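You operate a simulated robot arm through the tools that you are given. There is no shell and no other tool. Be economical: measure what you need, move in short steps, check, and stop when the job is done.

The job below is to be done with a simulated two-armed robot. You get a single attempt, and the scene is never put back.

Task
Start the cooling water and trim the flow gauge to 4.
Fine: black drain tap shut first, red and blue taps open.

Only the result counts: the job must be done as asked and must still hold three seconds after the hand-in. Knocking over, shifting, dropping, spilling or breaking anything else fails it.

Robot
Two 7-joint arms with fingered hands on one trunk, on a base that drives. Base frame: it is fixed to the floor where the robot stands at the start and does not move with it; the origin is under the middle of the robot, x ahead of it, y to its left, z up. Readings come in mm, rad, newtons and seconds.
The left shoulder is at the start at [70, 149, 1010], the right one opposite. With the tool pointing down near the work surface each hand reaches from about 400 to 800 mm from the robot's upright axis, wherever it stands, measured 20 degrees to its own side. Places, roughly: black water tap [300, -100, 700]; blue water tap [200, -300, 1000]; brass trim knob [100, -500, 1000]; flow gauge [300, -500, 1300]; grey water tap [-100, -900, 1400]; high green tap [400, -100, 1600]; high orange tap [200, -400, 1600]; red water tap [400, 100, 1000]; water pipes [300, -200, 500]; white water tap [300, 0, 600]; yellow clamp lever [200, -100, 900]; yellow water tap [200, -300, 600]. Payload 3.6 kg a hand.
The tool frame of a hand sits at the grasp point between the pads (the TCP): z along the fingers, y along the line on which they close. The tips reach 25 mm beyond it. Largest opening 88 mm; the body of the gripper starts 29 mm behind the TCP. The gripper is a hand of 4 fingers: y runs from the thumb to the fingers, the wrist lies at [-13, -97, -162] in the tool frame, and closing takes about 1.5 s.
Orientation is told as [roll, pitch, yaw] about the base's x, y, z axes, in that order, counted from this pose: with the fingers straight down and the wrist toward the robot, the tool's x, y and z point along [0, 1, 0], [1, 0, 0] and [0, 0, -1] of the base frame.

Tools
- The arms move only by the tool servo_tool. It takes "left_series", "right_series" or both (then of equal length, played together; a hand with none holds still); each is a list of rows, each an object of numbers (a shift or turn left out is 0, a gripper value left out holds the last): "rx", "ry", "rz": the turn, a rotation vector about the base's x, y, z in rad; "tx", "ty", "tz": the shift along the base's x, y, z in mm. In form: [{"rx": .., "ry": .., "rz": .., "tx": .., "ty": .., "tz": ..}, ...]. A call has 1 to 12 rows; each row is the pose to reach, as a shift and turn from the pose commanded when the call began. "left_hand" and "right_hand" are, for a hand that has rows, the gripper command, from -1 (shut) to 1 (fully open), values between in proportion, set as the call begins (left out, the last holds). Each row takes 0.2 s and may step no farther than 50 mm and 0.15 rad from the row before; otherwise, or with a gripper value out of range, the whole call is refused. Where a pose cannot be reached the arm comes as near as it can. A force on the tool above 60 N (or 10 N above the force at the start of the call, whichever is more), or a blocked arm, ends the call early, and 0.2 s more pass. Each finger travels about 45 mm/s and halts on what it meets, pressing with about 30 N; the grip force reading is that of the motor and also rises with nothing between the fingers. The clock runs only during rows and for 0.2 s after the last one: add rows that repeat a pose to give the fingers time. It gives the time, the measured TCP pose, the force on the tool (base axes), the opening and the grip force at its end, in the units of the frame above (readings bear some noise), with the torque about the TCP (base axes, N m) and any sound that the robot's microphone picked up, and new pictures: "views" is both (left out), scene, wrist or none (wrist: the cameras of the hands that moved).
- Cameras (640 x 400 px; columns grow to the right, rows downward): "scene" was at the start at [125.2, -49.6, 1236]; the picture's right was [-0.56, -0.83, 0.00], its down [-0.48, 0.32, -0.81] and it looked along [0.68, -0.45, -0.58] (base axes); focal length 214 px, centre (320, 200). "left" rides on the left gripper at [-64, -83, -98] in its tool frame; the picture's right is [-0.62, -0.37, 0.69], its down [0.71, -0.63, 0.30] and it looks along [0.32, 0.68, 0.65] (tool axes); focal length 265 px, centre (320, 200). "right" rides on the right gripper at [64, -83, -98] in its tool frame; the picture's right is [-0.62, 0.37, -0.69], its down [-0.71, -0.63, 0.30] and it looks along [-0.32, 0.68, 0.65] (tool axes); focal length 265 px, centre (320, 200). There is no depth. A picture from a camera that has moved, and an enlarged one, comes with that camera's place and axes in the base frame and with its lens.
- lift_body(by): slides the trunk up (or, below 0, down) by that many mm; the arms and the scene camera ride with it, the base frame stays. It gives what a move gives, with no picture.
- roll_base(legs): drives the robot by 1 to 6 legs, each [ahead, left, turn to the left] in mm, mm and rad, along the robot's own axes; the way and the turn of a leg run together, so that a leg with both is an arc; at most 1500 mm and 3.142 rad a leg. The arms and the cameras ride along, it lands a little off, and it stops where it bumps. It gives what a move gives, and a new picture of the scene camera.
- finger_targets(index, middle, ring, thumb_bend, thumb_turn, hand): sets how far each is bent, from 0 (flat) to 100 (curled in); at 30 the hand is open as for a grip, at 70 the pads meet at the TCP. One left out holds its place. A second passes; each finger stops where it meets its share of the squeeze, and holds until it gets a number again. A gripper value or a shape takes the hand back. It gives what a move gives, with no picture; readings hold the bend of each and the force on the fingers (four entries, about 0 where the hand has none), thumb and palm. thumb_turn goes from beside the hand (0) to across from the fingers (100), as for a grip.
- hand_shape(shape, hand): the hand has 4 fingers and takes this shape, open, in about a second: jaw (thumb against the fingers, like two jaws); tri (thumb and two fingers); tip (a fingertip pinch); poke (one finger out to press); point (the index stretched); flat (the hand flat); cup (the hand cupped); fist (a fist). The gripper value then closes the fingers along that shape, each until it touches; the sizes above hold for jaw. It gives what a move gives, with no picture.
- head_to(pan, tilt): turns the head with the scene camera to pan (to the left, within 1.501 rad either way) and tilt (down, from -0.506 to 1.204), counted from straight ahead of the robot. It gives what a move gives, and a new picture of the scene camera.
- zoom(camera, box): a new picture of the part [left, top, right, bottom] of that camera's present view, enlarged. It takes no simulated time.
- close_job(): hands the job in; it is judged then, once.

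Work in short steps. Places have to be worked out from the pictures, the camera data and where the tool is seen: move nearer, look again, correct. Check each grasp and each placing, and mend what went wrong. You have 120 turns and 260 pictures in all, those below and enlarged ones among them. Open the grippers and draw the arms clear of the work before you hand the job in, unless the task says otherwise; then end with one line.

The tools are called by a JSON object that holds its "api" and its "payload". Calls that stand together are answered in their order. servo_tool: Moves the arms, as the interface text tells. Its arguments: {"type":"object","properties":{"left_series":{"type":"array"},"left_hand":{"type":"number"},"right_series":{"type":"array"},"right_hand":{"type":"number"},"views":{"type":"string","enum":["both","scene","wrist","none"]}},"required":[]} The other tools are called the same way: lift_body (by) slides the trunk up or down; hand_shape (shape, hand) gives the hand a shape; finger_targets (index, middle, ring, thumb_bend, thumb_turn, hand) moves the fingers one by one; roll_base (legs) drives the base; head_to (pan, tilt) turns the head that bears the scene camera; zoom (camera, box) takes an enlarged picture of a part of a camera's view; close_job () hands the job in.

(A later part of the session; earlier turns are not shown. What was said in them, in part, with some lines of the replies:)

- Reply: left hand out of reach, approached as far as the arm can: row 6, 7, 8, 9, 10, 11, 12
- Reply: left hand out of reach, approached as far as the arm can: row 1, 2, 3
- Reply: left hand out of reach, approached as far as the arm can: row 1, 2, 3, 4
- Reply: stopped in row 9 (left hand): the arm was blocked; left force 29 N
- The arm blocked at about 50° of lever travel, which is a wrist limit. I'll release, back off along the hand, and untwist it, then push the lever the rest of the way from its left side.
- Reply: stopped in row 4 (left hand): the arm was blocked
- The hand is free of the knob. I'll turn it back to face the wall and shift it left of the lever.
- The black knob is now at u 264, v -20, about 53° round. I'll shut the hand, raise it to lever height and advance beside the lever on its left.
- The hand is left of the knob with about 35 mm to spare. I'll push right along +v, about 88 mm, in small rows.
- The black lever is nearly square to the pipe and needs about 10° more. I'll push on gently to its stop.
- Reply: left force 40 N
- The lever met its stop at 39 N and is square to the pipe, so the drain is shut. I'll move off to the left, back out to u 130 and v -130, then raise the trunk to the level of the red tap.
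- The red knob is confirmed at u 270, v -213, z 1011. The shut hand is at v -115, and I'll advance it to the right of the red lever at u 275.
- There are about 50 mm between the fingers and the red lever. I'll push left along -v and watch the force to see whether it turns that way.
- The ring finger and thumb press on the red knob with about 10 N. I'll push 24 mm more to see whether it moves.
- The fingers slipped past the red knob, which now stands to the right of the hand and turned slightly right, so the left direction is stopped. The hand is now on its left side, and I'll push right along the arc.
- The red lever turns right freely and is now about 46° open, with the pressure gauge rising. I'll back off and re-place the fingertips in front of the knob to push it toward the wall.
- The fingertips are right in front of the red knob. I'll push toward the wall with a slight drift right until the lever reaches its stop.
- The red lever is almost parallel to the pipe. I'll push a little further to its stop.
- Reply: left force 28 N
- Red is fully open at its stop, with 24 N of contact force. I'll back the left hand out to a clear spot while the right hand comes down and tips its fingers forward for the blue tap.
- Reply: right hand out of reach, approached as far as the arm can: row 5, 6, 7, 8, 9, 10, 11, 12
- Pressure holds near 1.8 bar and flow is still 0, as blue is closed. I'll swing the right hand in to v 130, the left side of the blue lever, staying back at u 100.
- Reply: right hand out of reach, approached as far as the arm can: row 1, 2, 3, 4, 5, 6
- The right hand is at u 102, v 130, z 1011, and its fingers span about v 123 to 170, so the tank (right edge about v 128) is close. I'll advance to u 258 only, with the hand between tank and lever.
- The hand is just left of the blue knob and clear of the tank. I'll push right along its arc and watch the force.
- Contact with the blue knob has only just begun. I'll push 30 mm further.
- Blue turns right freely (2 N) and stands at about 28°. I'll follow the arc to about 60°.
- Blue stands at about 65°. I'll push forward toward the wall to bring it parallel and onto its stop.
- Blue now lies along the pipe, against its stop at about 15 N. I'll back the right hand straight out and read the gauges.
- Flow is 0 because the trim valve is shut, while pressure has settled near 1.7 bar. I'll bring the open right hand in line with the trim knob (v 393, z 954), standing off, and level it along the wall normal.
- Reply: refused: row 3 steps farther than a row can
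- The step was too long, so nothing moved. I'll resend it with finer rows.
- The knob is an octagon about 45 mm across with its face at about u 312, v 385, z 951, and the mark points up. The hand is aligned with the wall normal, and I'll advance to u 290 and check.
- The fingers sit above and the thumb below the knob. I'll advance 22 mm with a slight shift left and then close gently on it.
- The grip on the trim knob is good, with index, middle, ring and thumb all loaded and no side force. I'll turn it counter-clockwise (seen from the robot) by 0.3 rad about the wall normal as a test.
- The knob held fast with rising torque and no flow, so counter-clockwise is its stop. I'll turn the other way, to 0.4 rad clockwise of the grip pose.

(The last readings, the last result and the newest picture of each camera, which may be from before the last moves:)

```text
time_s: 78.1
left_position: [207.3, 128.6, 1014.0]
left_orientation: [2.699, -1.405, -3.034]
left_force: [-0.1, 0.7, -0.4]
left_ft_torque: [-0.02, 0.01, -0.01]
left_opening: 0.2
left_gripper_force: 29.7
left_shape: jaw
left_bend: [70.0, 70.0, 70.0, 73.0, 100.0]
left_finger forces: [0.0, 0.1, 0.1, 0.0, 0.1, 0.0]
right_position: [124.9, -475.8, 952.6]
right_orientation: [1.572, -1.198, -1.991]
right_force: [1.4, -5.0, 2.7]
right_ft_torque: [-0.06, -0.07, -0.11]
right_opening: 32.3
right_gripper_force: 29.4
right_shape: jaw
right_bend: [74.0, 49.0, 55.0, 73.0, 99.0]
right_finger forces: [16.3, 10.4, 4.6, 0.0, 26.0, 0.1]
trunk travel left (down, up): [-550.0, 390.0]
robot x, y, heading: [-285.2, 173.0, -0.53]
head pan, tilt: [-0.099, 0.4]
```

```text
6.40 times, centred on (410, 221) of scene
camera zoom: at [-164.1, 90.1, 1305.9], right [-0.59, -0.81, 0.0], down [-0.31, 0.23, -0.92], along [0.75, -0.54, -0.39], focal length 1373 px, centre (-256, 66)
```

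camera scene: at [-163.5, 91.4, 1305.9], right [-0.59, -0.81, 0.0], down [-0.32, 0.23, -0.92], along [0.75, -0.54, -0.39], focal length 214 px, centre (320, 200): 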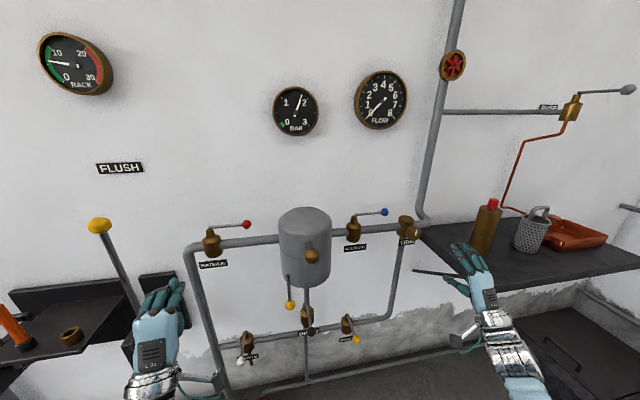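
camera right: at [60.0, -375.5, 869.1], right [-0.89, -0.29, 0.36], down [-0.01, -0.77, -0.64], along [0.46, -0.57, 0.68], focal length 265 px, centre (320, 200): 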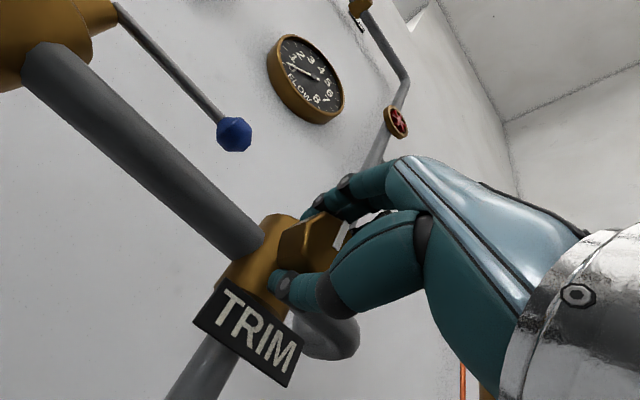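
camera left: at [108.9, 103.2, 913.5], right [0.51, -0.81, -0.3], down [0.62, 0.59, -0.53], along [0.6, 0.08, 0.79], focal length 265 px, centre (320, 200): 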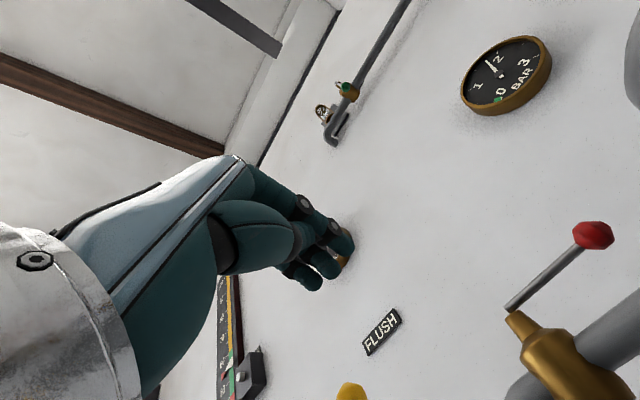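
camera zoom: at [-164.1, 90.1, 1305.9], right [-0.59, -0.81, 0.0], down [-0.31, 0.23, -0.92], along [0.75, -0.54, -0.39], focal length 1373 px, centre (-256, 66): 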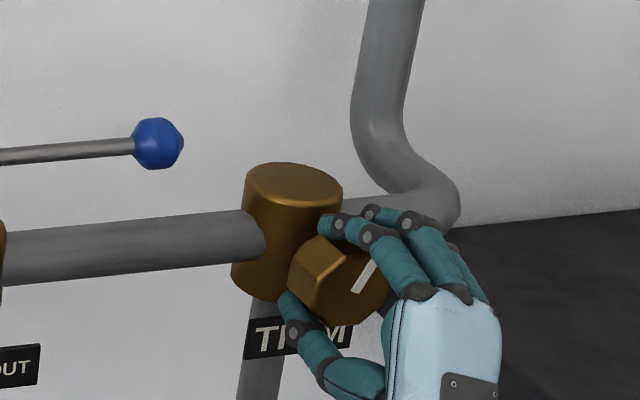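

Clockwise opens it: flow is at about 0.7 and the knob turns with the hand. I'll turn 0.6 rad more.

{"api": "servo_tool", "payload": {"right_series": [{"rx": 0.1, "ry": -0.046}, {"rx": 0.2, "ry": -0.092}, {"rx": 0.3, "ry": -0.138}, {"rx": 0.4, "ry": -0.183}, {"rx": 0.5, "ry": -0.229}, {"rx": 0.6, "ry": -0.275}, {"rx": 0.6, "ry": -0.275}], "views": "none"}}

{"api": "zoom", "payload": {"camera": "scene", "box": [340, 60, 480, 147]}}

{"api": "zoom", "payload": {"camera": "scene", "box": [360, 190, 460, 252]}}

```text
time_s: 79.7
left_position: [211.0, 132.4, 1010.6]
left_orientation: [2.723, -1.412, -3.058]
left_force: [0.3, -0.2, 0.0]
left_ft_torque: [-0.03, -0.01, 0.0]
left_opening: 0.0
left_gripper_force: 30.2
left_shape: jaw
left_bend: [70.0, 70.0, 70.0, 73.0, 100.0]
left_finger forces: [0.1, 0.0, 0.0, 0.1, 0.0, 0.1]
right_position: [114.9, -488.1, 960.9]
right_orientation: [1.55, -0.644, -1.997]
right_force: [26.0, 25.1, 3.7]
right_ft_torque: [0.33, -0.15, -0.41]
right_opening: 32.8
right_gripper_force: 30.3
right_shape: jaw
right_bend: [75.0, 75.0, 58.0, 74.0, 87.0]
right_finger forces: [7.0, 0.0, 0.0, 0.1, 40.4, 0.1]
trunk travel left (down, up): [-550.0, 390.0]
robot x, y, heading: [-285.7, 175.9, -0.527]
head pan, tilt: [-0.099, 0.4]
```

```text
4.57 times, centred on (410, 104) of scene
camera zoom: at [-158.2, 94.8, 1305.5], right [-0.59, -0.81, 0.01], down [-0.32, 0.23, -0.92], along [0.74, -0.54, -0.39], focal length 980 px, centre (-91, 641)
```

zoom: 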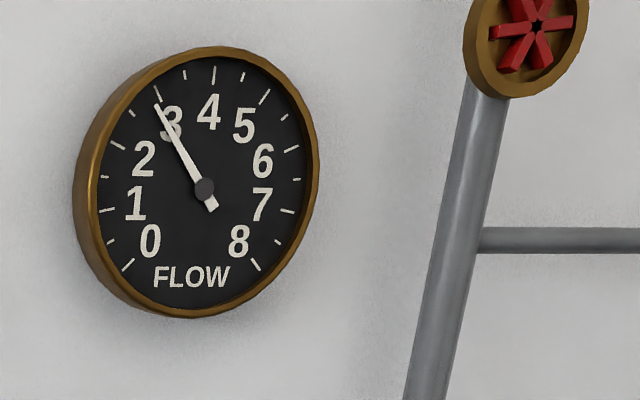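

```text
6.40 times, centred on (410, 221) of scene
camera zoom: at [-158.2, 94.8, 1305.5], right [-0.59, -0.81, 0.01], down [-0.32, 0.23, -0.92], along [0.74, -0.54, -0.39], focal length 1373 px, centre (-256, 66)
```

zoom: 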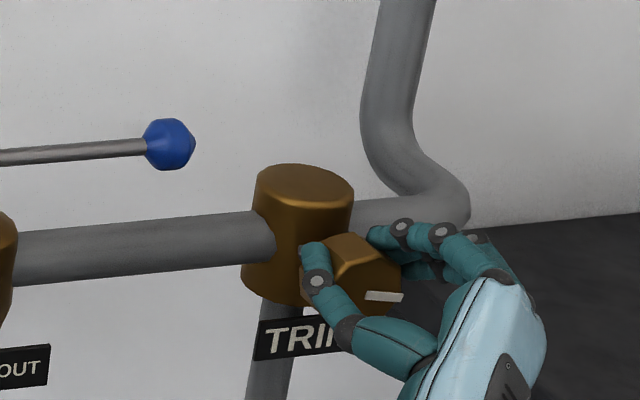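

Flow is now about 3, but the grip is getting strained (about 36 N side load). I'll release, back off 45 mm and untwist the wrist for a fresh grip.

{"api": "servo_tool", "payload": {"right_series": [{}, {}, {}, {}, {}, {"tx": -15, "ty": 7}, {"tx": -42, "ty": 19}], "right_hand": 1, "views": "none"}}

{"api": "zoom", "payload": {"camera": "scene", "box": [340, 60, 480, 147]}}

{"api": "zoom", "payload": {"camera": "scene", "box": [360, 190, 460, 252]}}

```text
time_s: 81.4
left_position: [207.3, 130.1, 1013.6]
left_orientation: [2.699, -1.403, -3.031]
left_force: [0.0, 0.8, 0.4]
left_ft_torque: [0.0, -0.02, -0.02]
left_opening: 0.1
left_gripper_force: 30.0
left_shape: jaw
left_bend: [70.0, 70.0, 70.0, 73.0, 100.0]
left_finger forces: [0.1, 0.1, 0.1, 0.0, 0.0, 0.1]
right_position: [56.9, -490.8, 982.4]
right_orientation: [1.591, -0.671, -2.059]
right_force: [0.7, 0.9, 0.3]
right_ft_torque: [0.03, 0.0, 0.0]
right_opening: 88.0
right_gripper_force: 0.1
right_shape: jaw
right_bend: [30.0, 30.0, 30.0, 30.0, 98.0]
right_finger forces: [0.1, 0.1, 0.0, 0.1, 0.0, 0.1]
trunk travel left (down, up): [-550.0, 390.0]
robot x, y, heading: [-284.8, 169.7, -0.53]
head pan, tilt: [-0.099, 0.4]
stopped in row 7 (right hand): the arm was blocked; the commanded pose is now the measured one
```

```text
4.57 times, centred on (410, 104) of scene
camera zoom: at [-162.6, 90.0, 1305.8], right [-0.59, -0.81, 0.0], down [-0.32, 0.23, -0.92], along [0.75, -0.54, -0.39], focal length 980 px, centre (-91, 641)
```

zoom: 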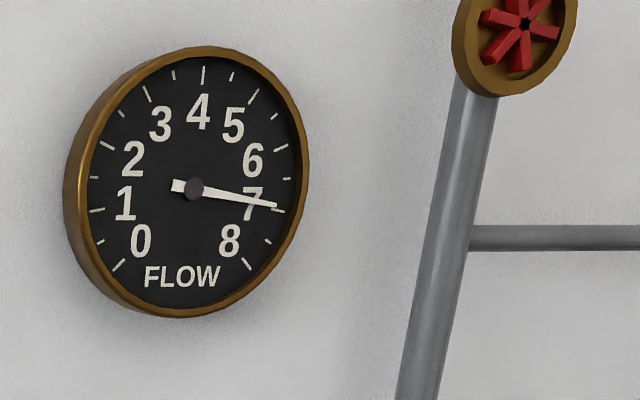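

```text
6.40 times, centred on (410, 221) of scene
camera zoom: at [-162.6, 90.0, 1305.8], right [-0.59, -0.81, 0.0], down [-0.32, 0.23, -0.92], along [0.75, -0.54, -0.39], focal length 1373 px, centre (-256, 66)
```

zoom: 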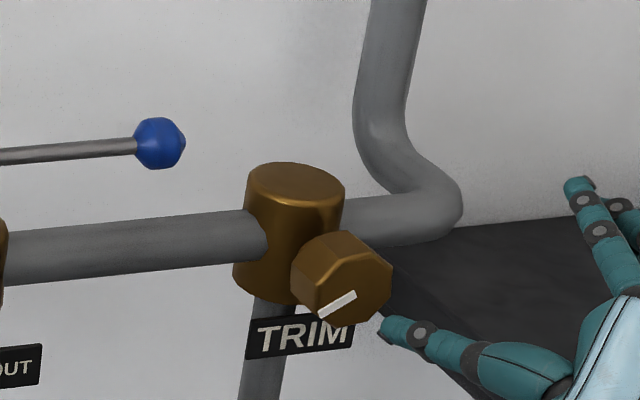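

On release the knob spun on and flow now reads about 7, with the mark at lower left (about 220° from its start, roughly 31° per unit). So I need about 95° counter-clockwise. I'll re-centre the open hand in front of the knob at about 0.6 rad of roll, then grip and turn back.

{"api": "servo_tool", "payload": {"right_series": [{"tx": -14, "ty": 6, "rx": -0.09, "ry": 0.04}, {"tx": -7, "ty": 20, "tz": -12, "rx": -0.18, "ry": 0.083}, {"tx": 2, "ty": 41, "tz": -31, "rx": -0.273, "ry": 0.125}, {"tx": 2, "ty": 41, "tz": -31, "rx": -0.273, "ry": 0.125}, {"tx": 2, "ty": 41, "tz": -31, "rx": -0.273, "ry": 0.125}], "views": "wrist"}}

{"api": "zoom", "payload": {"camera": "scene", "box": [340, 60, 480, 147]}}

{"api": "zoom", "payload": {"camera": "scene", "box": [360, 190, 460, 252]}}

```text
time_s: 82.6
left_position: [207.0, 129.4, 1014.4]
left_orientation: [2.704, -1.406, -3.035]
left_force: [-0.2, 0.2, -0.2]
left_ft_torque: [0.0, -0.01, -0.01]
left_opening: 0.1
left_gripper_force: 29.6
left_shape: jaw
left_bend: [70.0, 70.0, 70.0, 73.0, 100.0]
left_finger forces: [0.0, 0.1, 0.1, 0.0, 0.0, 0.0]
right_position: [57.9, -448.8, 951.7]
right_orientation: [1.624, -0.97, -2.084]
right_force: [0.2, 1.2, 0.4]
right_ft_torque: [-0.02, 0.0, 0.0]
right_opening: 87.7
right_gripper_force: 0.0
right_shape: jaw
right_bend: [30.0, 30.0, 30.0, 30.0, 98.0]
right_finger forces: [0.0, 0.1, 0.0, 0.0, 0.0, 0.0]
trunk travel left (down, up): [-550.0, 390.0]
robot x, y, heading: [-287.8, 171.7, -0.526]
head pan, tilt: [-0.099, 0.4]
camera right: at [15.1, -314.6, 917.4], right [-0.94, -0.33, -0.07], down [0.19, -0.36, -0.91], along [0.28, -0.87, 0.4], focal length 265 px, centre (320, 200)
```

right: 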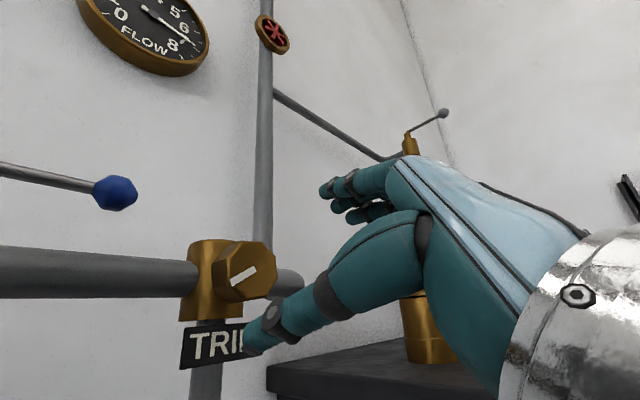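

```text
4.57 times, centred on (410, 104) of scene
camera zoom: at [-163.8, 90.8, 1305.9], right [-0.59, -0.81, 0.0], down [-0.32, 0.23, -0.92], along [0.75, -0.54, -0.39], focal length 980 px, centre (-91, 641)
```

zoom: 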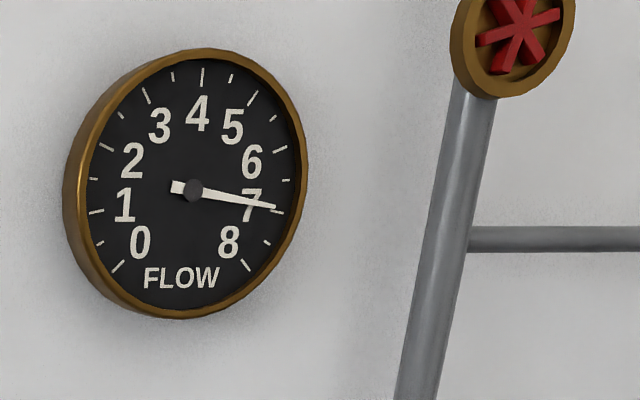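

```text
6.40 times, centred on (410, 221) of scene
camera zoom: at [-163.8, 90.8, 1305.9], right [-0.59, -0.81, 0.0], down [-0.32, 0.23, -0.92], along [0.75, -0.54, -0.39], focal length 1373 px, centre (-256, 66)
```

zoom: 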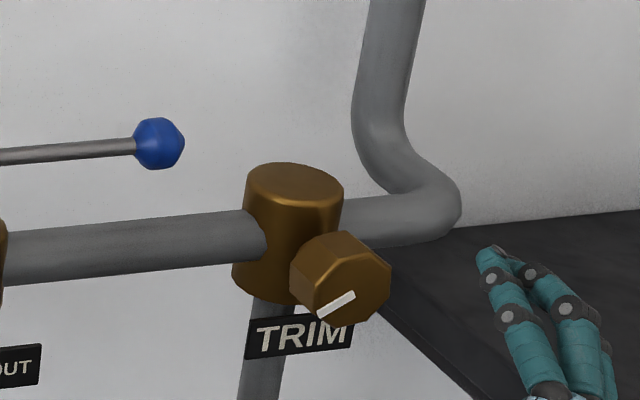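

The knob reads at u 313, v 381, z 949 from the wrist camera, and the hand is lined up. I'll advance 70 mm and close.

{"api": "servo_tool", "payload": {"right_series": [{"tx": 32, "ty": -13.5, "tz": -1}, {"tx": 64.5, "ty": -27.4, "tz": -1}, {"tx": 64.5, "ty": -27.4, "tz": -1}], "views": "none"}}

{"api": "servo_tool", "payload": {"right_series": [{}, {}, {}, {}, {}, {}], "right_hand": -0.6, "views": "none"}}

{"api": "zoom", "payload": {"camera": "scene", "box": [340, 60, 480, 147]}}

{"api": "zoom", "payload": {"camera": "scene", "box": [360, 190, 460, 252]}}

```text
time_s: 83.4
left_position: [206.8, 129.8, 1014.2]
left_orientation: [2.705, -1.403, -3.038]
left_force: [-0.2, 0.9, -0.9]
left_ft_torque: [0.01, 0.0, 0.01]
left_opening: 0.1
left_gripper_force: 30.2
left_shape: jaw
left_bend: [70.0, 70.0, 70.0, 73.0, 100.0]
left_finger forces: [0.0, 0.0, 0.0, 0.0, 0.0, 0.0]
right_position: [122.4, -475.8, 951.5]
right_orientation: [1.625, -0.966, -2.083]
right_force: [0.2, -0.8, -0.2]
right_ft_torque: [-0.01, -0.02, 0.03]
right_opening: 87.9
right_gripper_force: 0.0
right_shape: jaw
right_bend: [30.0, 30.0, 30.0, 30.0, 98.0]
right_finger forces: [0.1, 0.1, 0.1, 0.0, 0.0, 0.0]
trunk travel left (down, up): [-550.0, 390.0]
robot x, y, heading: [-291.1, 169.1, -0.522]
head pan, tilt: [-0.099, 0.4]
```

```text
time_s: 84.8
left_position: [207.4, 130.4, 1013.5]
left_orientation: [2.704, -1.405, -3.037]
left_force: [0.8, -0.9, 0.0]
left_ft_torque: [0.04, -0.04, 0.01]
left_opening: 0.1
left_gripper_force: 30.3
left_shape: jaw
left_bend: [70.0, 70.0, 70.0, 73.0, 100.0]
left_finger forces: [0.1, 0.0, 0.0, 0.1, 0.0, 0.0]
right_position: [123.7, -476.1, 951.3]
right_orientation: [1.623, -0.967, -2.079]
right_force: [0.4, 1.6, -2.3]
right_ft_torque: [0.01, 0.04, 0.04]
right_opening: 34.4
right_gripper_force: 30.0
right_shape: jaw
right_bend: [74.0, 47.0, 52.0, 73.0, 100.0]
right_finger forces: [14.9, 9.0, 0.5, 0.0, 26.9, 0.0]
trunk travel left (down, up): [-550.0, 390.0]
robot x, y, heading: [-282.7, 171.4, -0.524]
head pan, tilt: [-0.099, 0.4]
```

```text
4.57 times, centred on (410, 104) of scene
camera zoom: at [-163.4, 90.8, 1305.9], right [-0.59, -0.81, 0.0], down [-0.32, 0.23, -0.92], along [0.75, -0.54, -0.39], focal length 980 px, centre (-91, 641)
```

zoom: 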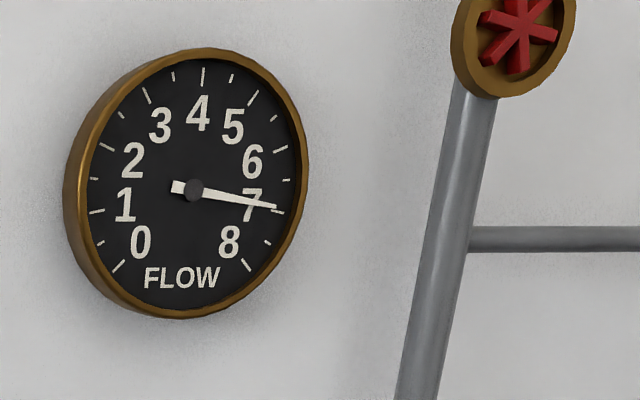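

```text
6.40 times, centred on (410, 221) of scene
camera zoom: at [-163.4, 90.8, 1305.9], right [-0.59, -0.81, 0.0], down [-0.32, 0.23, -0.92], along [0.75, -0.54, -0.39], focal length 1373 px, centre (-256, 66)
```

zoom: 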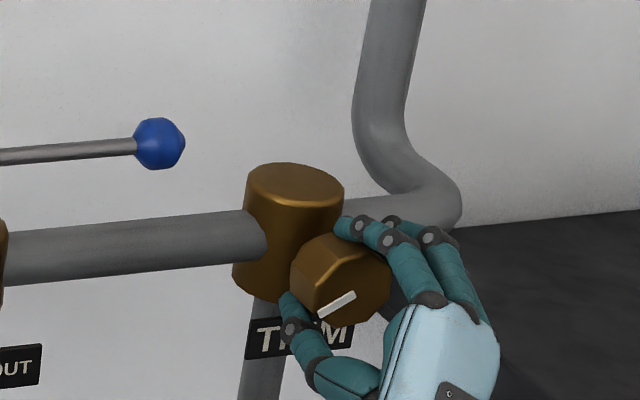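

Well gripped with flow still at 7. I'll turn counter-clockwise by 0.9 rad, from roll +0.6 to -0.3.

{"api": "servo_tool", "payload": {"right_series": [{"rx": -0.1, "ry": 0.046}, {"rx": -0.2, "ry": 0.092}, {"rx": -0.3, "ry": 0.138}, {"rx": -0.4, "ry": 0.183}, {"rx": -0.5, "ry": 0.229}, {"rx": -0.6, "ry": 0.275}, {"rx": -0.7, "ry": 0.321}, {"rx": -0.8, "ry": 0.367}, {"rx": -0.8, "ry": 0.367}], "views": "none"}}

{"api": "zoom", "payload": {"camera": "scene", "box": [340, 60, 480, 147]}}

{"api": "zoom", "payload": {"camera": "scene", "box": [360, 190, 460, 252]}}

```text
time_s: 86.8
left_position: [208.6, 128.3, 1013.6]
left_orientation: [2.692, -1.404, -3.027]
left_force: [0.2, 0.0, -0.1]
left_ft_torque: [-0.03, 0.0, -0.02]
left_opening: 0.0
left_gripper_force: 30.2
left_shape: jaw
left_bend: [70.0, 70.0, 70.0, 73.0, 100.0]
left_finger forces: [0.1, 0.1, 0.1, 0.0, 0.1, 0.1]
right_position: [121.4, -478.0, 949.4]
right_orientation: [-1.737, -1.289, 1.299]
right_force: [-5.0, -0.1, -10.8]
right_ft_torque: [0.16, 0.28, -0.07]
right_opening: 33.7
right_gripper_force: 30.3
right_shape: jaw
right_bend: [74.0, 50.0, 55.0, 73.0, 98.0]
right_finger forces: [13.8, 7.3, 0.1, 0.1, 33.2, 0.0]
trunk travel left (down, up): [-550.0, 390.0]
robot x, y, heading: [-281.6, 168.8, -0.529]
head pan, tilt: [-0.099, 0.4]
```

```text
4.57 times, centred on (410, 104) of scene
camera zoom: at [-163.6, 88.6, 1305.7], right [-0.59, -0.81, 0.0], down [-0.32, 0.23, -0.92], along [0.75, -0.54, -0.39], focal length 980 px, centre (-91, 641)
```

zoom: 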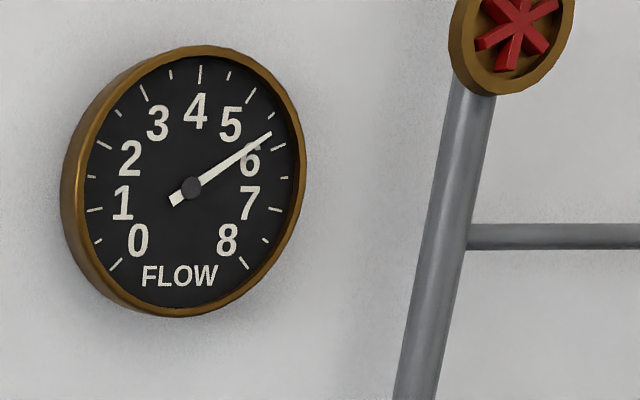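

```text
6.40 times, centred on (410, 221) of scene
camera zoom: at [-163.6, 88.6, 1305.7], right [-0.59, -0.81, 0.0], down [-0.32, 0.23, -0.92], along [0.75, -0.54, -0.39], focal length 1373 px, centre (-256, 66)
```

zoom: 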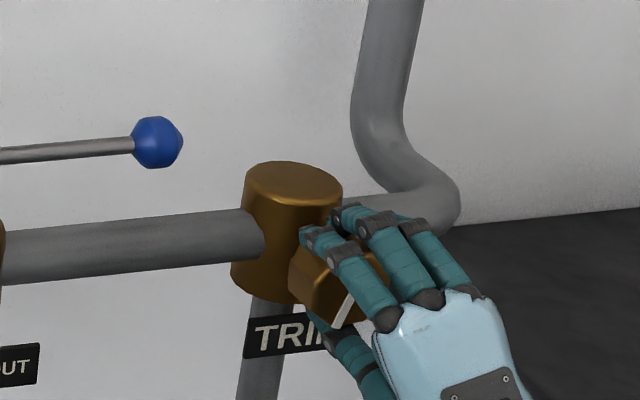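

Flow has come down to about 5.7. The hand can go somewhat further, so I'll turn another 0.4 rad counter-clockwise.

{"api": "servo_tool", "payload": {"right_series": [{"rx": -0.1, "ry": 0.046}, {"rx": -0.2, "ry": 0.092}, {"rx": -0.3, "ry": 0.138}, {"rx": -0.4, "ry": 0.183}, {"rx": -0.4, "ry": 0.183}], "views": "none"}}

{"api": "zoom", "payload": {"camera": "scene", "box": [340, 60, 480, 147]}}

```text
time_s: 88.0
left_position: [207.1, 129.3, 1013.9]
left_orientation: [2.689, -1.407, -3.023]
left_force: [0.5, -0.3, 0.1]
left_ft_torque: [0.02, 0.01, 0.0]
left_opening: 0.0
left_gripper_force: 30.0
left_shape: jaw
left_bend: [70.0, 70.0, 70.0, 73.0, 100.0]
left_finger forces: [0.0, 0.0, 0.0, 0.1, 0.1, 0.1]
right_position: [121.9, -477.8, 949.1]
right_orientation: [-1.635, -0.851, 1.209]
right_force: [-4.8, -5.3, -9.8]
right_ft_torque: [0.16, 0.27, -0.21]
right_opening: 33.8
right_gripper_force: 29.5
right_shape: jaw
right_bend: [74.0, 50.0, 55.0, 73.0, 97.0]
right_finger forces: [13.5, 6.8, 0.1, 0.0, 33.3, 0.1]
trunk travel left (down, up): [-550.0, 390.0]
robot x, y, heading: [-281.5, 174.4, -0.531]
head pan, tilt: [-0.099, 0.4]
```

```text
4.57 times, centred on (410, 104) of scene
camera zoom: at [-163.7, 87.6, 1305.7], right [-0.59, -0.81, 0.0], down [-0.32, 0.23, -0.92], along [0.75, -0.54, -0.39], focal length 980 px, centre (-91, 641)
```

zoom: 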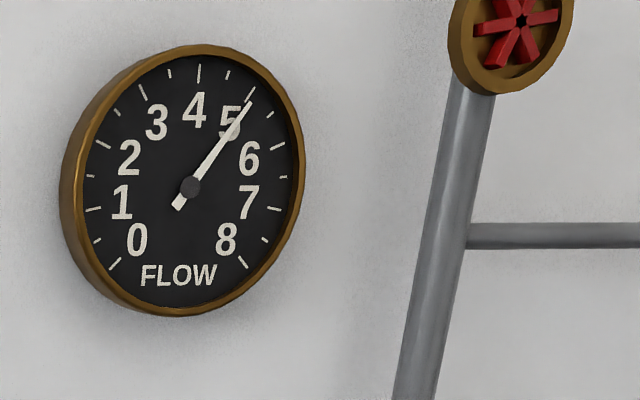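

Flow is at about 5.0 and the arm is keeping its position well. I'll go another 0.4 rad.

{"api": "servo_tool", "payload": {"right_series": [{"rx": -0.1, "ry": 0.046}, {"rx": -0.2, "ry": 0.092}, {"rx": -0.3, "ry": 0.138}, {"rx": -0.38, "ry": 0.174}, {"rx": -0.38, "ry": 0.174}], "views": "none"}}

{"api": "zoom", "payload": {"camera": "scene", "box": [340, 60, 480, 147]}}

{"api": "zoom", "payload": {"camera": "scene", "box": [360, 190, 460, 252]}}

```text
time_s: 89.2
left_position: [206.3, 128.1, 1014.6]
left_orientation: [2.686, -1.401, -3.022]
left_force: [0.4, 0.6, 0.4]
left_ft_torque: [0.01, 0.02, 0.0]
left_opening: 0.0
left_gripper_force: 29.4
left_shape: jaw
left_bend: [70.0, 70.0, 70.0, 73.0, 100.0]
left_finger forces: [0.0, 0.0, 0.1, 0.1, 0.0, 0.0]
right_position: [122.1, -478.3, 948.7]
right_orientation: [-1.605, -0.434, 1.193]
right_force: [-6.1, -9.1, -6.5]
right_ft_torque: [0.14, 0.22, -0.35]
right_opening: 33.4
right_gripper_force: 29.8
right_shape: jaw
right_bend: [74.0, 51.0, 55.0, 73.0, 96.0]
right_finger forces: [13.5, 6.4, 0.0, 0.0, 33.4, 0.0]
trunk travel left (down, up): [-550.0, 390.0]
robot x, y, heading: [-285.6, 171.5, -0.53]
head pan, tilt: [-0.099, 0.4]
```

```text
4.57 times, centred on (410, 104) of scene
camera zoom: at [-164.3, 87.3, 1305.7], right [-0.59, -0.81, 0.0], down [-0.31, 0.23, -0.92], along [0.75, -0.54, -0.39], focal length 980 px, centre (-91, 641)
```

zoom: 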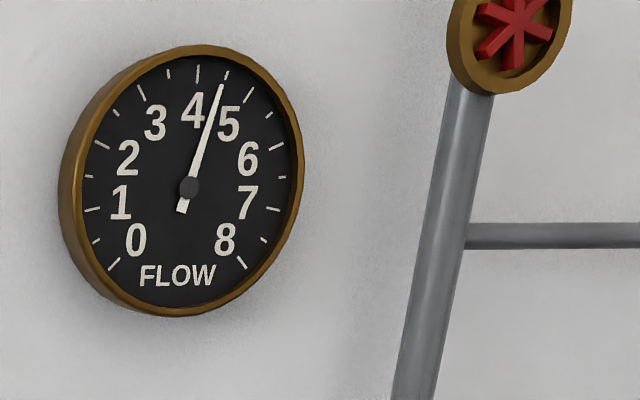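

```text
6.40 times, centred on (410, 221) of scene
camera zoom: at [-164.3, 87.3, 1305.7], right [-0.59, -0.81, 0.0], down [-0.31, 0.23, -0.92], along [0.75, -0.54, -0.39], focal length 1373 px, centre (-256, 66)
```

zoom: 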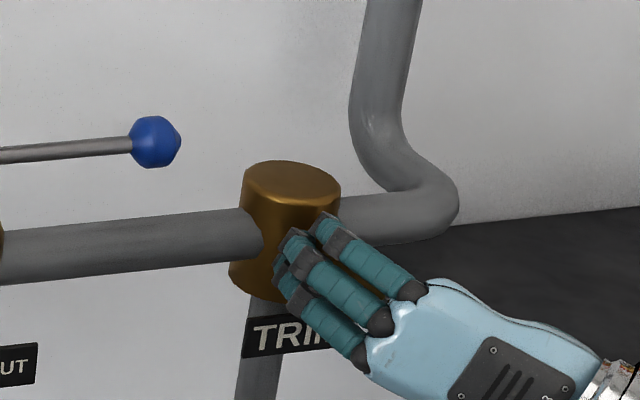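

Flow is at about 4.5. The rate is about 0.14 per 0.1 rad, so I'll turn 0.3 rad more and check.

{"api": "servo_tool", "payload": {"right_series": [{"rx": -0.09, "ry": 0.041}, {"rx": -0.18, "ry": 0.083}, {"rx": -0.27, "ry": 0.124}, {"rx": -0.27, "ry": 0.124}, {"rx": -0.27, "ry": 0.124}], "views": "none"}}

{"api": "zoom", "payload": {"camera": "scene", "box": [340, 60, 480, 147]}}

```text
time_s: 90.4
left_position: [206.9, 128.2, 1014.5]
left_orientation: [2.686, -1.404, -3.019]
left_force: [-0.5, 0.3, 0.4]
left_ft_torque: [-0.02, -0.01, 0.01]
left_opening: 0.0
left_gripper_force: 29.7
left_shape: jaw
left_bend: [70.0, 70.0, 70.0, 73.0, 100.0]
left_finger forces: [0.0, 0.0, 0.0, 0.0, 0.0, 0.0]
right_position: [121.9, -478.8, 950.3]
right_orientation: [-1.591, -0.138, 1.187]
right_force: [-6.7, -10.6, -5.9]
right_ft_torque: [0.08, 0.12, -0.4]
right_opening: 33.3
right_gripper_force: 30.2
right_shape: jaw
right_bend: [74.0, 51.0, 55.0, 73.0, 96.0]
right_finger forces: [13.5, 5.9, 0.0, 0.1, 33.5, 0.0]
trunk travel left (down, up): [-550.0, 390.0]
robot x, y, heading: [-284.2, 171.8, -0.53]
head pan, tilt: [-0.099, 0.4]
```

```text
4.57 times, centred on (410, 104) of scene
camera zoom: at [-164.6, 87.2, 1305.7], right [-0.59, -0.81, 0.0], down [-0.31, 0.23, -0.92], along [0.75, -0.54, -0.39], focal length 980 px, centre (-91, 641)
```

zoom: 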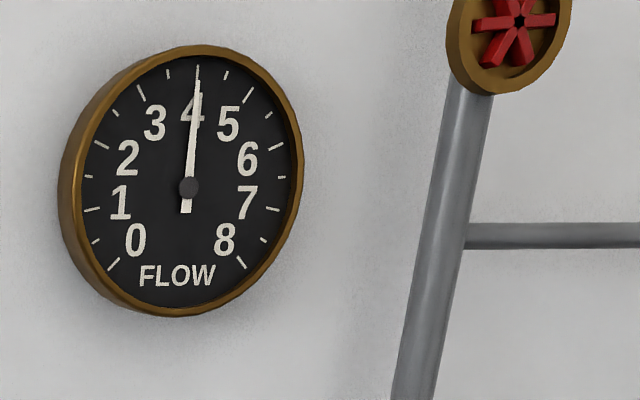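

The needle is on 4. I'll release gently, first opening just enough to ease the fingers off.

{"api": "servo_tool", "payload": {"right_series": [{}, {}, {}, {}], "right_hand": 0.0, "views": "none"}}

{"api": "zoom", "payload": {"camera": "scene", "box": [340, 60, 480, 147]}}

```text
time_s: 91.4
left_position: [207.7, 129.1, 1014.0]
left_orientation: [2.706, -1.406, -3.035]
left_force: [-0.7, 0.1, -0.5]
left_ft_torque: [0.02, -0.02, -0.02]
left_opening: 0.0
left_gripper_force: 30.0
left_shape: jaw
left_bend: [70.0, 70.0, 70.0, 73.0, 100.0]
left_finger forces: [0.1, 0.0, 0.1, 0.0, 0.0, 0.0]
right_position: [122.8, -475.3, 951.6]
right_orientation: [-1.595, -0.136, 1.19]
right_force: [-0.2, -1.6, -0.4]
right_ft_torque: [0.03, 0.02, -0.05]
right_opening: 46.1
right_gripper_force: 0.0
right_shape: jaw
right_bend: [74.0, 45.0, 41.0, 68.0, 99.0]
right_finger forces: [0.1, 0.0, 0.1, 0.0, 1.6, 0.0]
trunk travel left (down, up): [-550.0, 390.0]
robot x, y, heading: [-283.9, 172.0, -0.529]
head pan, tilt: [-0.099, 0.4]
```

```text
4.57 times, centred on (410, 104) of scene
camera zoom: at [-163.7, 90.7, 1305.9], right [-0.59, -0.81, 0.0], down [-0.32, 0.23, -0.92], along [0.75, -0.54, -0.39], focal length 980 px, centre (-91, 641)
```

zoom: 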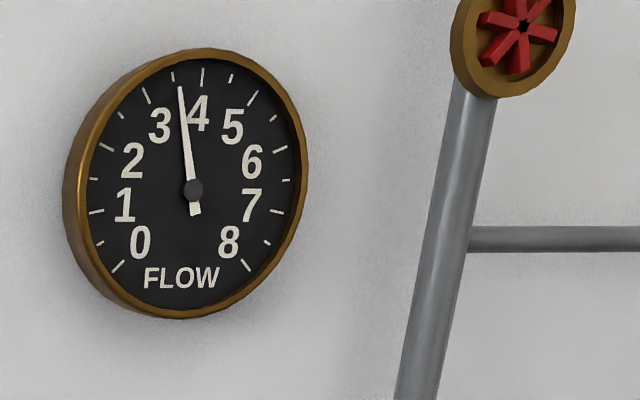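

Flow slipped to about 3.6 as the fingers eased. I'll open the hand fully, watch where it lands, then correct with a fresh centred grip.

{"api": "servo_tool", "payload": {"right_series": [{}, {}, {}, {}, {}], "right_hand": 1, "views": "wrist"}}

{"api": "zoom", "payload": {"camera": "scene", "box": [340, 60, 480, 147]}}

{"api": "zoom", "payload": {"camera": "scene", "box": [360, 190, 460, 252]}}

```text
time_s: 92.6
left_position: [207.8, 130.2, 1014.0]
left_orientation: [2.704, -1.405, -3.037]
left_force: [0.8, 0.0, 0.0]
left_ft_torque: [0.0, -0.01, 0.01]
left_opening: 0.1
left_gripper_force: 29.6
left_shape: jaw
left_bend: [70.0, 70.0, 70.0, 73.0, 100.0]
left_finger forces: [0.1, 0.0, 0.0, 0.0, 0.0, 0.1]
right_position: [122.9, -475.8, 951.5]
right_orientation: [-1.593, -0.137, 1.188]
right_force: [-0.5, 0.2, 0.2]
right_ft_torque: [-0.01, -0.03, -0.04]
right_opening: 87.7
right_gripper_force: 0.0
right_shape: jaw
right_bend: [30.0, 30.0, 30.0, 30.0, 98.0]
right_finger forces: [0.0, 0.0, 0.1, 0.0, 0.0, 0.1]
trunk travel left (down, up): [-550.0, 390.0]
robot x, y, heading: [-282.0, 174.0, -0.526]
head pan, tilt: [-0.099, 0.4]
camera right: at [3.4, -507.6, 874.7], right [-0.55, 0.53, 0.65], down [0.0, -0.78, 0.63], along [0.84, 0.34, 0.43], focal length 265 px, centre (320, 200)
```

right: 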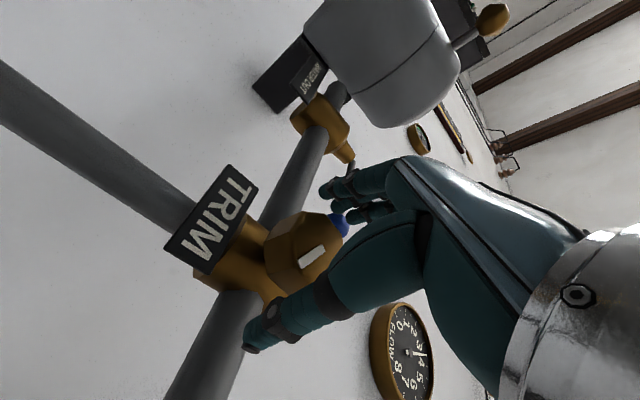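

```text
4.57 times, centred on (410, 104) of scene
camera zoom: at [-163.9, 90.6, 1305.9], right [-0.59, -0.81, 0.0], down [-0.32, 0.23, -0.92], along [0.75, -0.54, -0.39], focal length 980 px, centre (-91, 641)
```

zoom: 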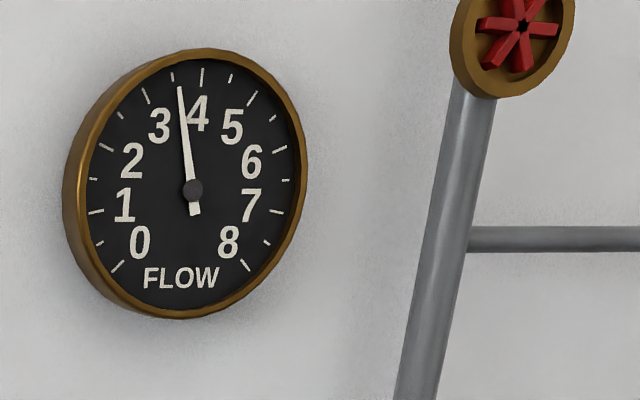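

```text
6.40 times, centred on (410, 221) of scene
camera zoom: at [-163.9, 90.6, 1305.9], right [-0.59, -0.81, 0.0], down [-0.32, 0.23, -0.92], along [0.75, -0.54, -0.39], focal length 1373 px, centre (-256, 66)
```

zoom: 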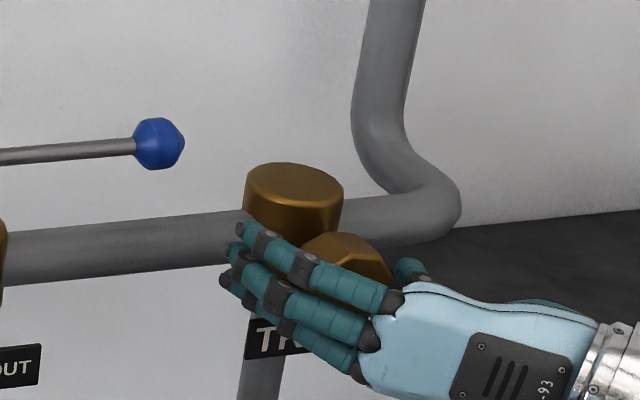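

It now holds steady at about 3.6. I'll grip again here and turn clockwise a little, then null the side force before letting go.

{"api": "servo_tool", "payload": {"right_series": [{}, {}, {}, {}, {}, {}], "right_hand": -0.6, "views": "none"}}

{"api": "zoom", "payload": {"camera": "scene", "box": [340, 60, 480, 147]}}

{"api": "servo_tool", "payload": {"right_series": [{"rx": 0.06, "ry": -0.027}, {"rx": 0.12, "ry": -0.055}, {"rx": 0.18, "ry": -0.082}, {"rx": 0.24, "ry": -0.11}, {"rx": 0.24, "ry": -0.11}], "views": "none"}}

{"api": "zoom", "payload": {"camera": "scene", "box": [340, 60, 480, 147]}}

```text
time_s: 94.0
left_position: [207.4, 129.3, 1013.5]
left_orientation: [2.698, -1.406, -3.034]
left_force: [0.1, -0.5, -0.5]
left_ft_torque: [0.0, 0.02, -0.01]
left_opening: 0.0
left_gripper_force: 30.2
left_shape: jaw
left_bend: [70.0, 70.0, 70.0, 73.0, 100.0]
left_finger forces: [0.1, 0.1, 0.0, 0.1, 0.0, 0.0]
right_position: [123.4, -476.3, 951.1]
right_orientation: [-1.591, -0.137, 1.187]
right_force: [0.1, -3.9, 0.8]
right_ft_torque: [-0.01, -0.03, -0.1]
right_opening: 34.0
right_gripper_force: 29.3
right_shape: jaw
right_bend: [74.0, 55.0, 59.0, 71.0, 100.0]
right_finger forces: [15.4, 8.3, 0.0, 0.1, 27.9, 0.0]
trunk travel left (down, up): [-550.0, 390.0]
robot x, y, heading: [-283.8, 172.8, -0.527]
head pan, tilt: [-0.099, 0.4]
```

```text
4.57 times, centred on (410, 104) of scene
camera zoom: at [-164.1, 89.7, 1305.9], right [-0.59, -0.81, 0.0], down [-0.31, 0.23, -0.92], along [0.75, -0.54, -0.39], focal length 980 px, centre (-91, 641)
```

zoom: 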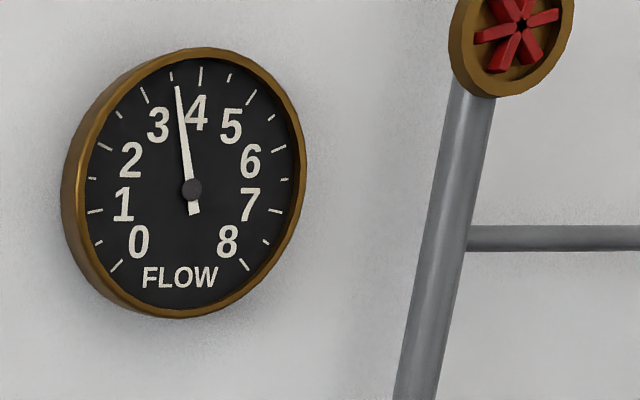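

```text
time_s: 95.2
left_position: [206.5, 128.6, 1013.7]
left_orientation: [2.697, -1.405, -3.03]
left_force: [-0.4, 0.1, -0.2]
left_ft_torque: [-0.05, 0.01, 0.02]
left_opening: 0.0
left_gripper_force: 29.7
left_shape: jaw
left_bend: [70.0, 70.0, 70.0, 73.0, 100.0]
left_finger forces: [0.0, 0.0, 0.0, 0.1, 0.0, 0.0]
right_position: [122.1, -477.6, 951.0]
right_orientation: [-1.606, -0.402, 1.193]
right_force: [0.4, -6.6, 0.3]
right_ft_torque: [-0.04, -0.02, -0.11]
right_opening: 33.7
right_gripper_force: 29.7
right_shape: jaw
right_bend: [74.0, 55.0, 59.0, 71.0, 100.0]
right_finger forces: [14.8, 9.9, 0.1, 0.0, 30.0, 0.0]
trunk travel left (down, up): [-550.0, 390.0]
robot x, y, heading: [-287.5, 171.5, -0.526]
head pan, tilt: [-0.099, 0.4]
```

```text
4.57 times, centred on (410, 104) of scene
camera zoom: at [-164.1, 89.3, 1305.8], right [-0.59, -0.81, 0.0], down [-0.31, 0.23, -0.92], along [0.75, -0.54, -0.39], focal length 980 px, centre (-91, 641)
```

zoom: 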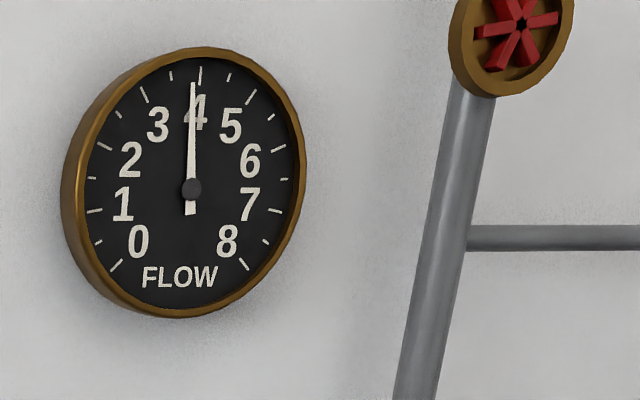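

Flow is at about 3.87. I'll turn 0.07 rad more and shift the hand 2 mm toward -y to null the 6.6 N side force, then check before release.

{"api": "servo_tool", "payload": {"right_series": [{"rx": 0.035, "ry": -0.016, "ty": -1}, {"rx": 0.07, "ry": -0.032, "ty": -2}, {"rx": 0.07, "ry": -0.032, "ty": -2}], "views": "none"}}

{"api": "zoom", "payload": {"camera": "scene", "box": [340, 60, 480, 147]}}

```text
time_s: 96.0
left_position: [206.6, 129.7, 1013.7]
left_orientation: [2.702, -1.405, -3.038]
left_force: [0.7, -0.6, -0.1]
left_ft_torque: [0.02, 0.02, -0.03]
left_opening: 0.0
left_gripper_force: 30.1
left_shape: jaw
left_bend: [70.0, 70.0, 70.0, 73.0, 100.0]
left_finger forces: [0.0, 0.1, 0.0, 0.0, 0.0, 0.1]
right_position: [122.5, -477.9, 950.7]
right_orientation: [-1.609, -0.48, 1.195]
right_force: [-2.7, -0.4, -0.6]
right_ft_torque: [-0.02, 0.03, -0.03]
right_opening: 33.3
right_gripper_force: 30.0
right_shape: jaw
right_bend: [74.0, 55.0, 59.0, 71.0, 100.0]
right_finger forces: [16.6, 9.7, 0.2, 0.1, 28.3, 0.1]
trunk travel left (down, up): [-550.0, 390.0]
robot x, y, heading: [-281.2, 172.4, -0.529]
head pan, tilt: [-0.099, 0.4]
```

```text
4.57 times, centred on (410, 104) of scene
camera zoom: at [-164.3, 90.4, 1305.9], right [-0.59, -0.81, 0.0], down [-0.31, 0.23, -0.92], along [0.75, -0.54, -0.39], focal length 980 px, centre (-91, 641)
```

zoom: 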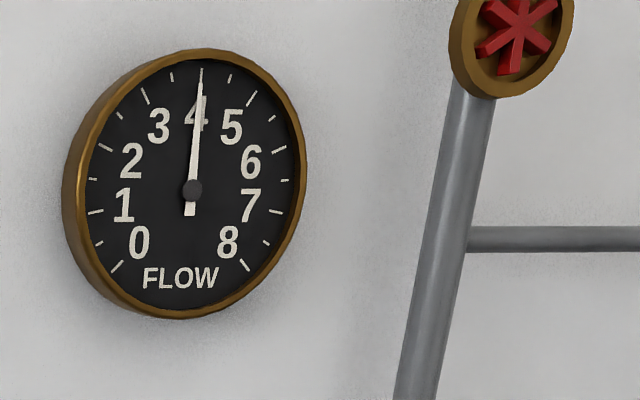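

The needle is exactly on 4 and the side force is nulled. I'll release slowly in stages.

{"api": "servo_tool", "payload": {"right_series": [{}, {}, {}], "right_hand": -0.1, "views": "none"}}

{"api": "servo_tool", "payload": {"right_series": [{}, {}, {}, {}, {}], "right_hand": 1, "views": "none"}}

{"api": "zoom", "payload": {"camera": "scene", "box": [340, 60, 480, 147]}}

```text
time_s: 96.8
left_position: [207.1, 129.5, 1014.3]
left_orientation: [2.7, -1.404, -3.035]
left_force: [-0.3, -0.4, -0.7]
left_ft_torque: [0.03, 0.0, -0.01]
left_opening: 0.0
left_gripper_force: 30.1
left_shape: jaw
left_bend: [70.0, 70.0, 70.0, 73.0, 100.0]
left_finger forces: [0.0, 0.0, 0.0, 0.0, 0.0, 0.0]
right_position: [122.3, -478.5, 951.4]
right_orientation: [-1.61, -0.478, 1.195]
right_force: [-0.9, -1.0, 0.6]
right_ft_torque: [0.0, 0.02, -0.04]
right_opening: 41.0
right_gripper_force: 0.1
right_shape: jaw
right_bend: [74.0, 47.0, 43.0, 69.0, 100.0]
right_finger forces: [0.1, 0.1, 0.0, 0.0, 1.4, 0.0]
trunk travel left (down, up): [-550.0, 390.0]
robot x, y, heading: [-285.0, 171.3, -0.524]
head pan, tilt: [-0.099, 0.4]
```

```text
time_s: 98.0
left_position: [208.3, 129.9, 1014.9]
left_orientation: [2.702, -1.405, -3.036]
left_force: [-0.1, -0.1, -0.5]
left_ft_torque: [0.04, -0.03, 0.0]
left_opening: 0.0
left_gripper_force: 29.9
left_shape: jaw
left_bend: [70.0, 70.0, 70.0, 73.0, 100.0]
left_finger forces: [0.0, 0.0, 0.1, 0.1, 0.1, 0.0]
right_position: [121.7, -478.0, 952.4]
right_orientation: [-1.61, -0.478, 1.195]
right_force: [-0.2, 0.1, -0.4]
right_ft_torque: [0.02, 0.0, 0.01]
right_opening: 87.7
right_gripper_force: 0.0
right_shape: jaw
right_bend: [30.0, 30.0, 30.0, 30.0, 98.0]
right_finger forces: [0.1, 0.1, 0.0, 0.0, 0.0, 0.0]
trunk travel left (down, up): [-550.0, 390.0]
robot x, y, heading: [-286.6, 170.4, -0.527]
head pan, tilt: [-0.099, 0.4]
```

```text
4.57 times, centred on (410, 104) of scene
camera zoom: at [-163.8, 90.7, 1305.9], right [-0.59, -0.81, 0.0], down [-0.32, 0.23, -0.92], along [0.75, -0.54, -0.39], focal length 980 px, centre (-91, 641)
```

zoom: 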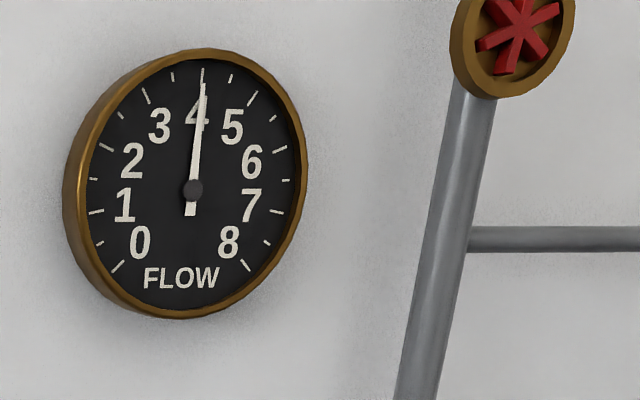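

Flow reads 4 with the hand off the knob. I'll withdraw the right hand straight back, along the knob axis.

{"api": "servo_tool", "payload": {"right_series": [{"tx": -18, "ty": 8}, {"tx": -36, "ty": 17}, {"tx": -64, "ty": 29}, {"tx": -91, "ty": 42}], "left_series": [{}, {}, {}, {}], "left_hand": 1, "views": "scene"}}

{"api": "zoom", "payload": {"camera": "scene", "box": [340, 60, 480, 147]}}

```text
time_s: 99.0
left_position: [206.3, 130.4, 1014.1]
left_orientation: [2.708, -1.403, -3.04]
left_force: [0.5, -0.6, 0.6]
left_ft_torque: [0.01, 0.02, -0.01]
left_opening: 87.7
left_gripper_force: 0.1
left_shape: jaw
left_bend: [30.0, 30.0, 30.0, 30.0, 98.0]
left_finger forces: [0.1, 0.1, 0.1, 0.1, 0.0, 0.1]
right_position: [29.8, -435.6, 952.0]
right_orientation: [-1.611, -0.477, 1.195]
right_force: [-0.2, -0.2, 0.0]
right_ft_torque: [0.02, -0.01, -0.02]
right_opening: 87.5
right_gripper_force: 0.0
right_shape: jaw
right_bend: [30.0, 30.0, 30.0, 30.0, 98.0]
right_finger forces: [0.1, 0.0, 0.0, 0.1, 0.1, 0.0]
trunk travel left (down, up): [-550.0, 390.0]
robot x, y, heading: [-287.1, 173.7, -0.527]
head pan, tilt: [-0.099, 0.4]
camera scene: at [-164.9, 91.3, 1306.1], right [-0.59, -0.81, 0.0], down [-0.31, 0.23, -0.92], along [0.75, -0.54, -0.39], focal length 214 px, centre (320, 200)
```

scene: 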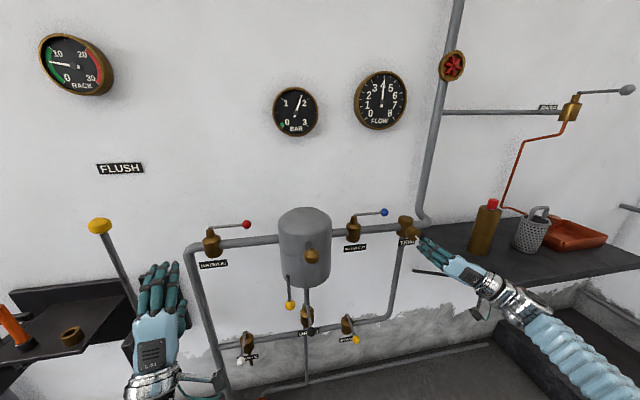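

```text
4.57 times, centred on (410, 104) of scene
camera zoom: at [-164.9, 91.3, 1306.1], right [-0.59, -0.81, 0.0], down [-0.31, 0.23, -0.92], along [0.75, -0.54, -0.39], focal length 980 px, centre (-91, 641)
```

zoom: 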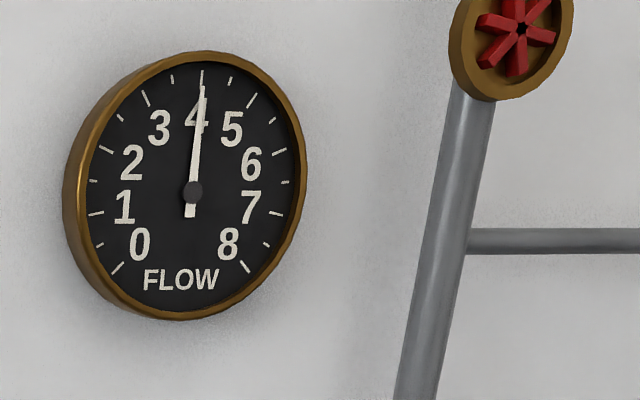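

Flow holds on 4. I'll check every tap position, then roll the base back a little to draw both arms clear.

{"api": "zoom", "payload": {"camera": "scene", "box": [180, 190, 440, 375]}}

{"api": "roll_base", "payload": {"legs": [[-120, 0, 0]]}}

{"api": "zoom", "payload": {"camera": "scene", "box": [310, 60, 450, 147]}}

```text
2.16 times, centred on (310, 282) of scene
camera zoom: at [-164.9, 91.3, 1306.1], right [-0.59, -0.81, 0.0], down [-0.31, 0.23, -0.92], along [0.75, -0.54, -0.39], focal length 464 px, centre (342, 22)
```

zoom: 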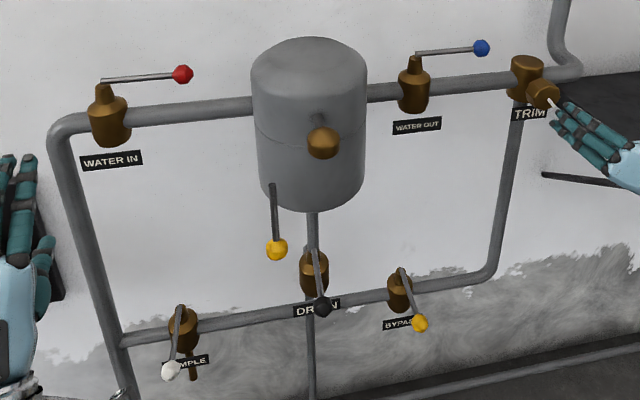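

```text
time_s: 101.2
left_position: [104.1, 188.4, 1013.1]
left_orientation: [2.702, -1.404, -3.034]
left_force: [-1.2, -0.1, -0.3]
left_ft_torque: [-0.03, -0.02, -0.01]
left_opening: 87.8
left_gripper_force: 0.0
left_shape: jaw
left_bend: [30.0, 30.0, 30.0, 30.0, 98.0]
left_finger forces: [0.0, 0.0, 0.0, 0.0, 0.1, 0.0]
right_position: [-70.9, -377.3, 950.7]
right_orientation: [-1.609, -0.48, 1.194]
right_force: [-0.4, 0.4, -0.4]
right_ft_torque: [0.02, 0.0, 0.01]
right_opening: 87.7
right_gripper_force: 0.0
right_shape: jaw
right_bend: [30.0, 30.0, 30.0, 30.0, 98.0]
right_finger forces: [0.1, 0.0, 0.0, 0.0, 0.0, 0.0]
trunk travel left (down, up): [-550.0, 390.0]
robot x, y, heading: [-394.2, 234.3, -0.532]
head pan, tilt: [-0.099, 0.4]
camera scene: at [-269.6, 150.8, 1305.9], right [-0.59, -0.81, 0.0], down [-0.31, 0.23, -0.92], along [0.75, -0.54, -0.39], focal length 214 px, centre (320, 200)
```

scene: 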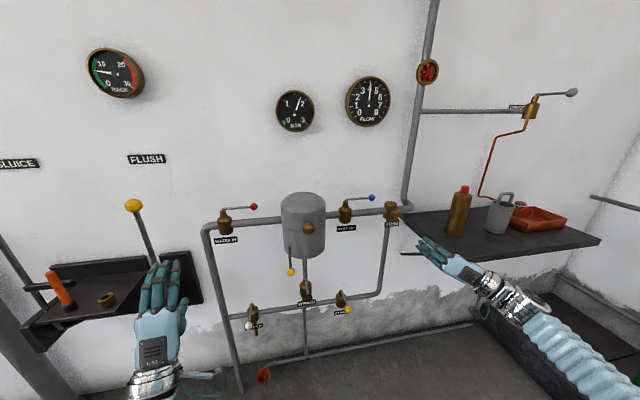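

```text
4.57 times, centred on (380, 104) of scene
camera zoom: at [-269.6, 150.8, 1305.9], right [-0.59, -0.81, 0.0], down [-0.31, 0.23, -0.92], along [0.75, -0.54, -0.39], focal length 980 px, centre (46, 641)
```

zoom: 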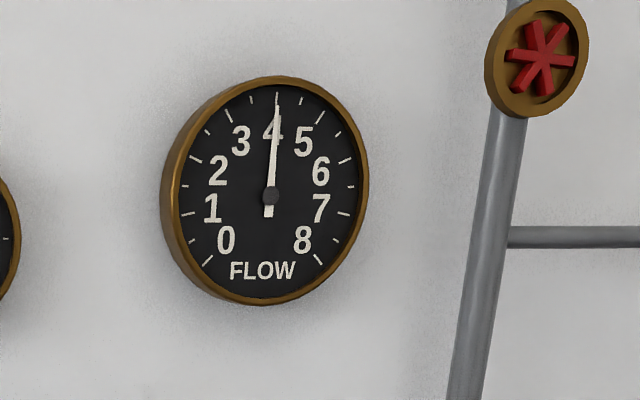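

Red and blue lie along the pipe (open), black stands square to it (shut), flow is on 4, and both hands are open and clear. I'm handing in.

{"api": "close_job", "payload": {}}

```text
The job is handed in.
```

The cooling water is running and the flow gauge reads 4. The black drain tap was shut first, the red and blue taps are open, and both hands are open and clear of the work.
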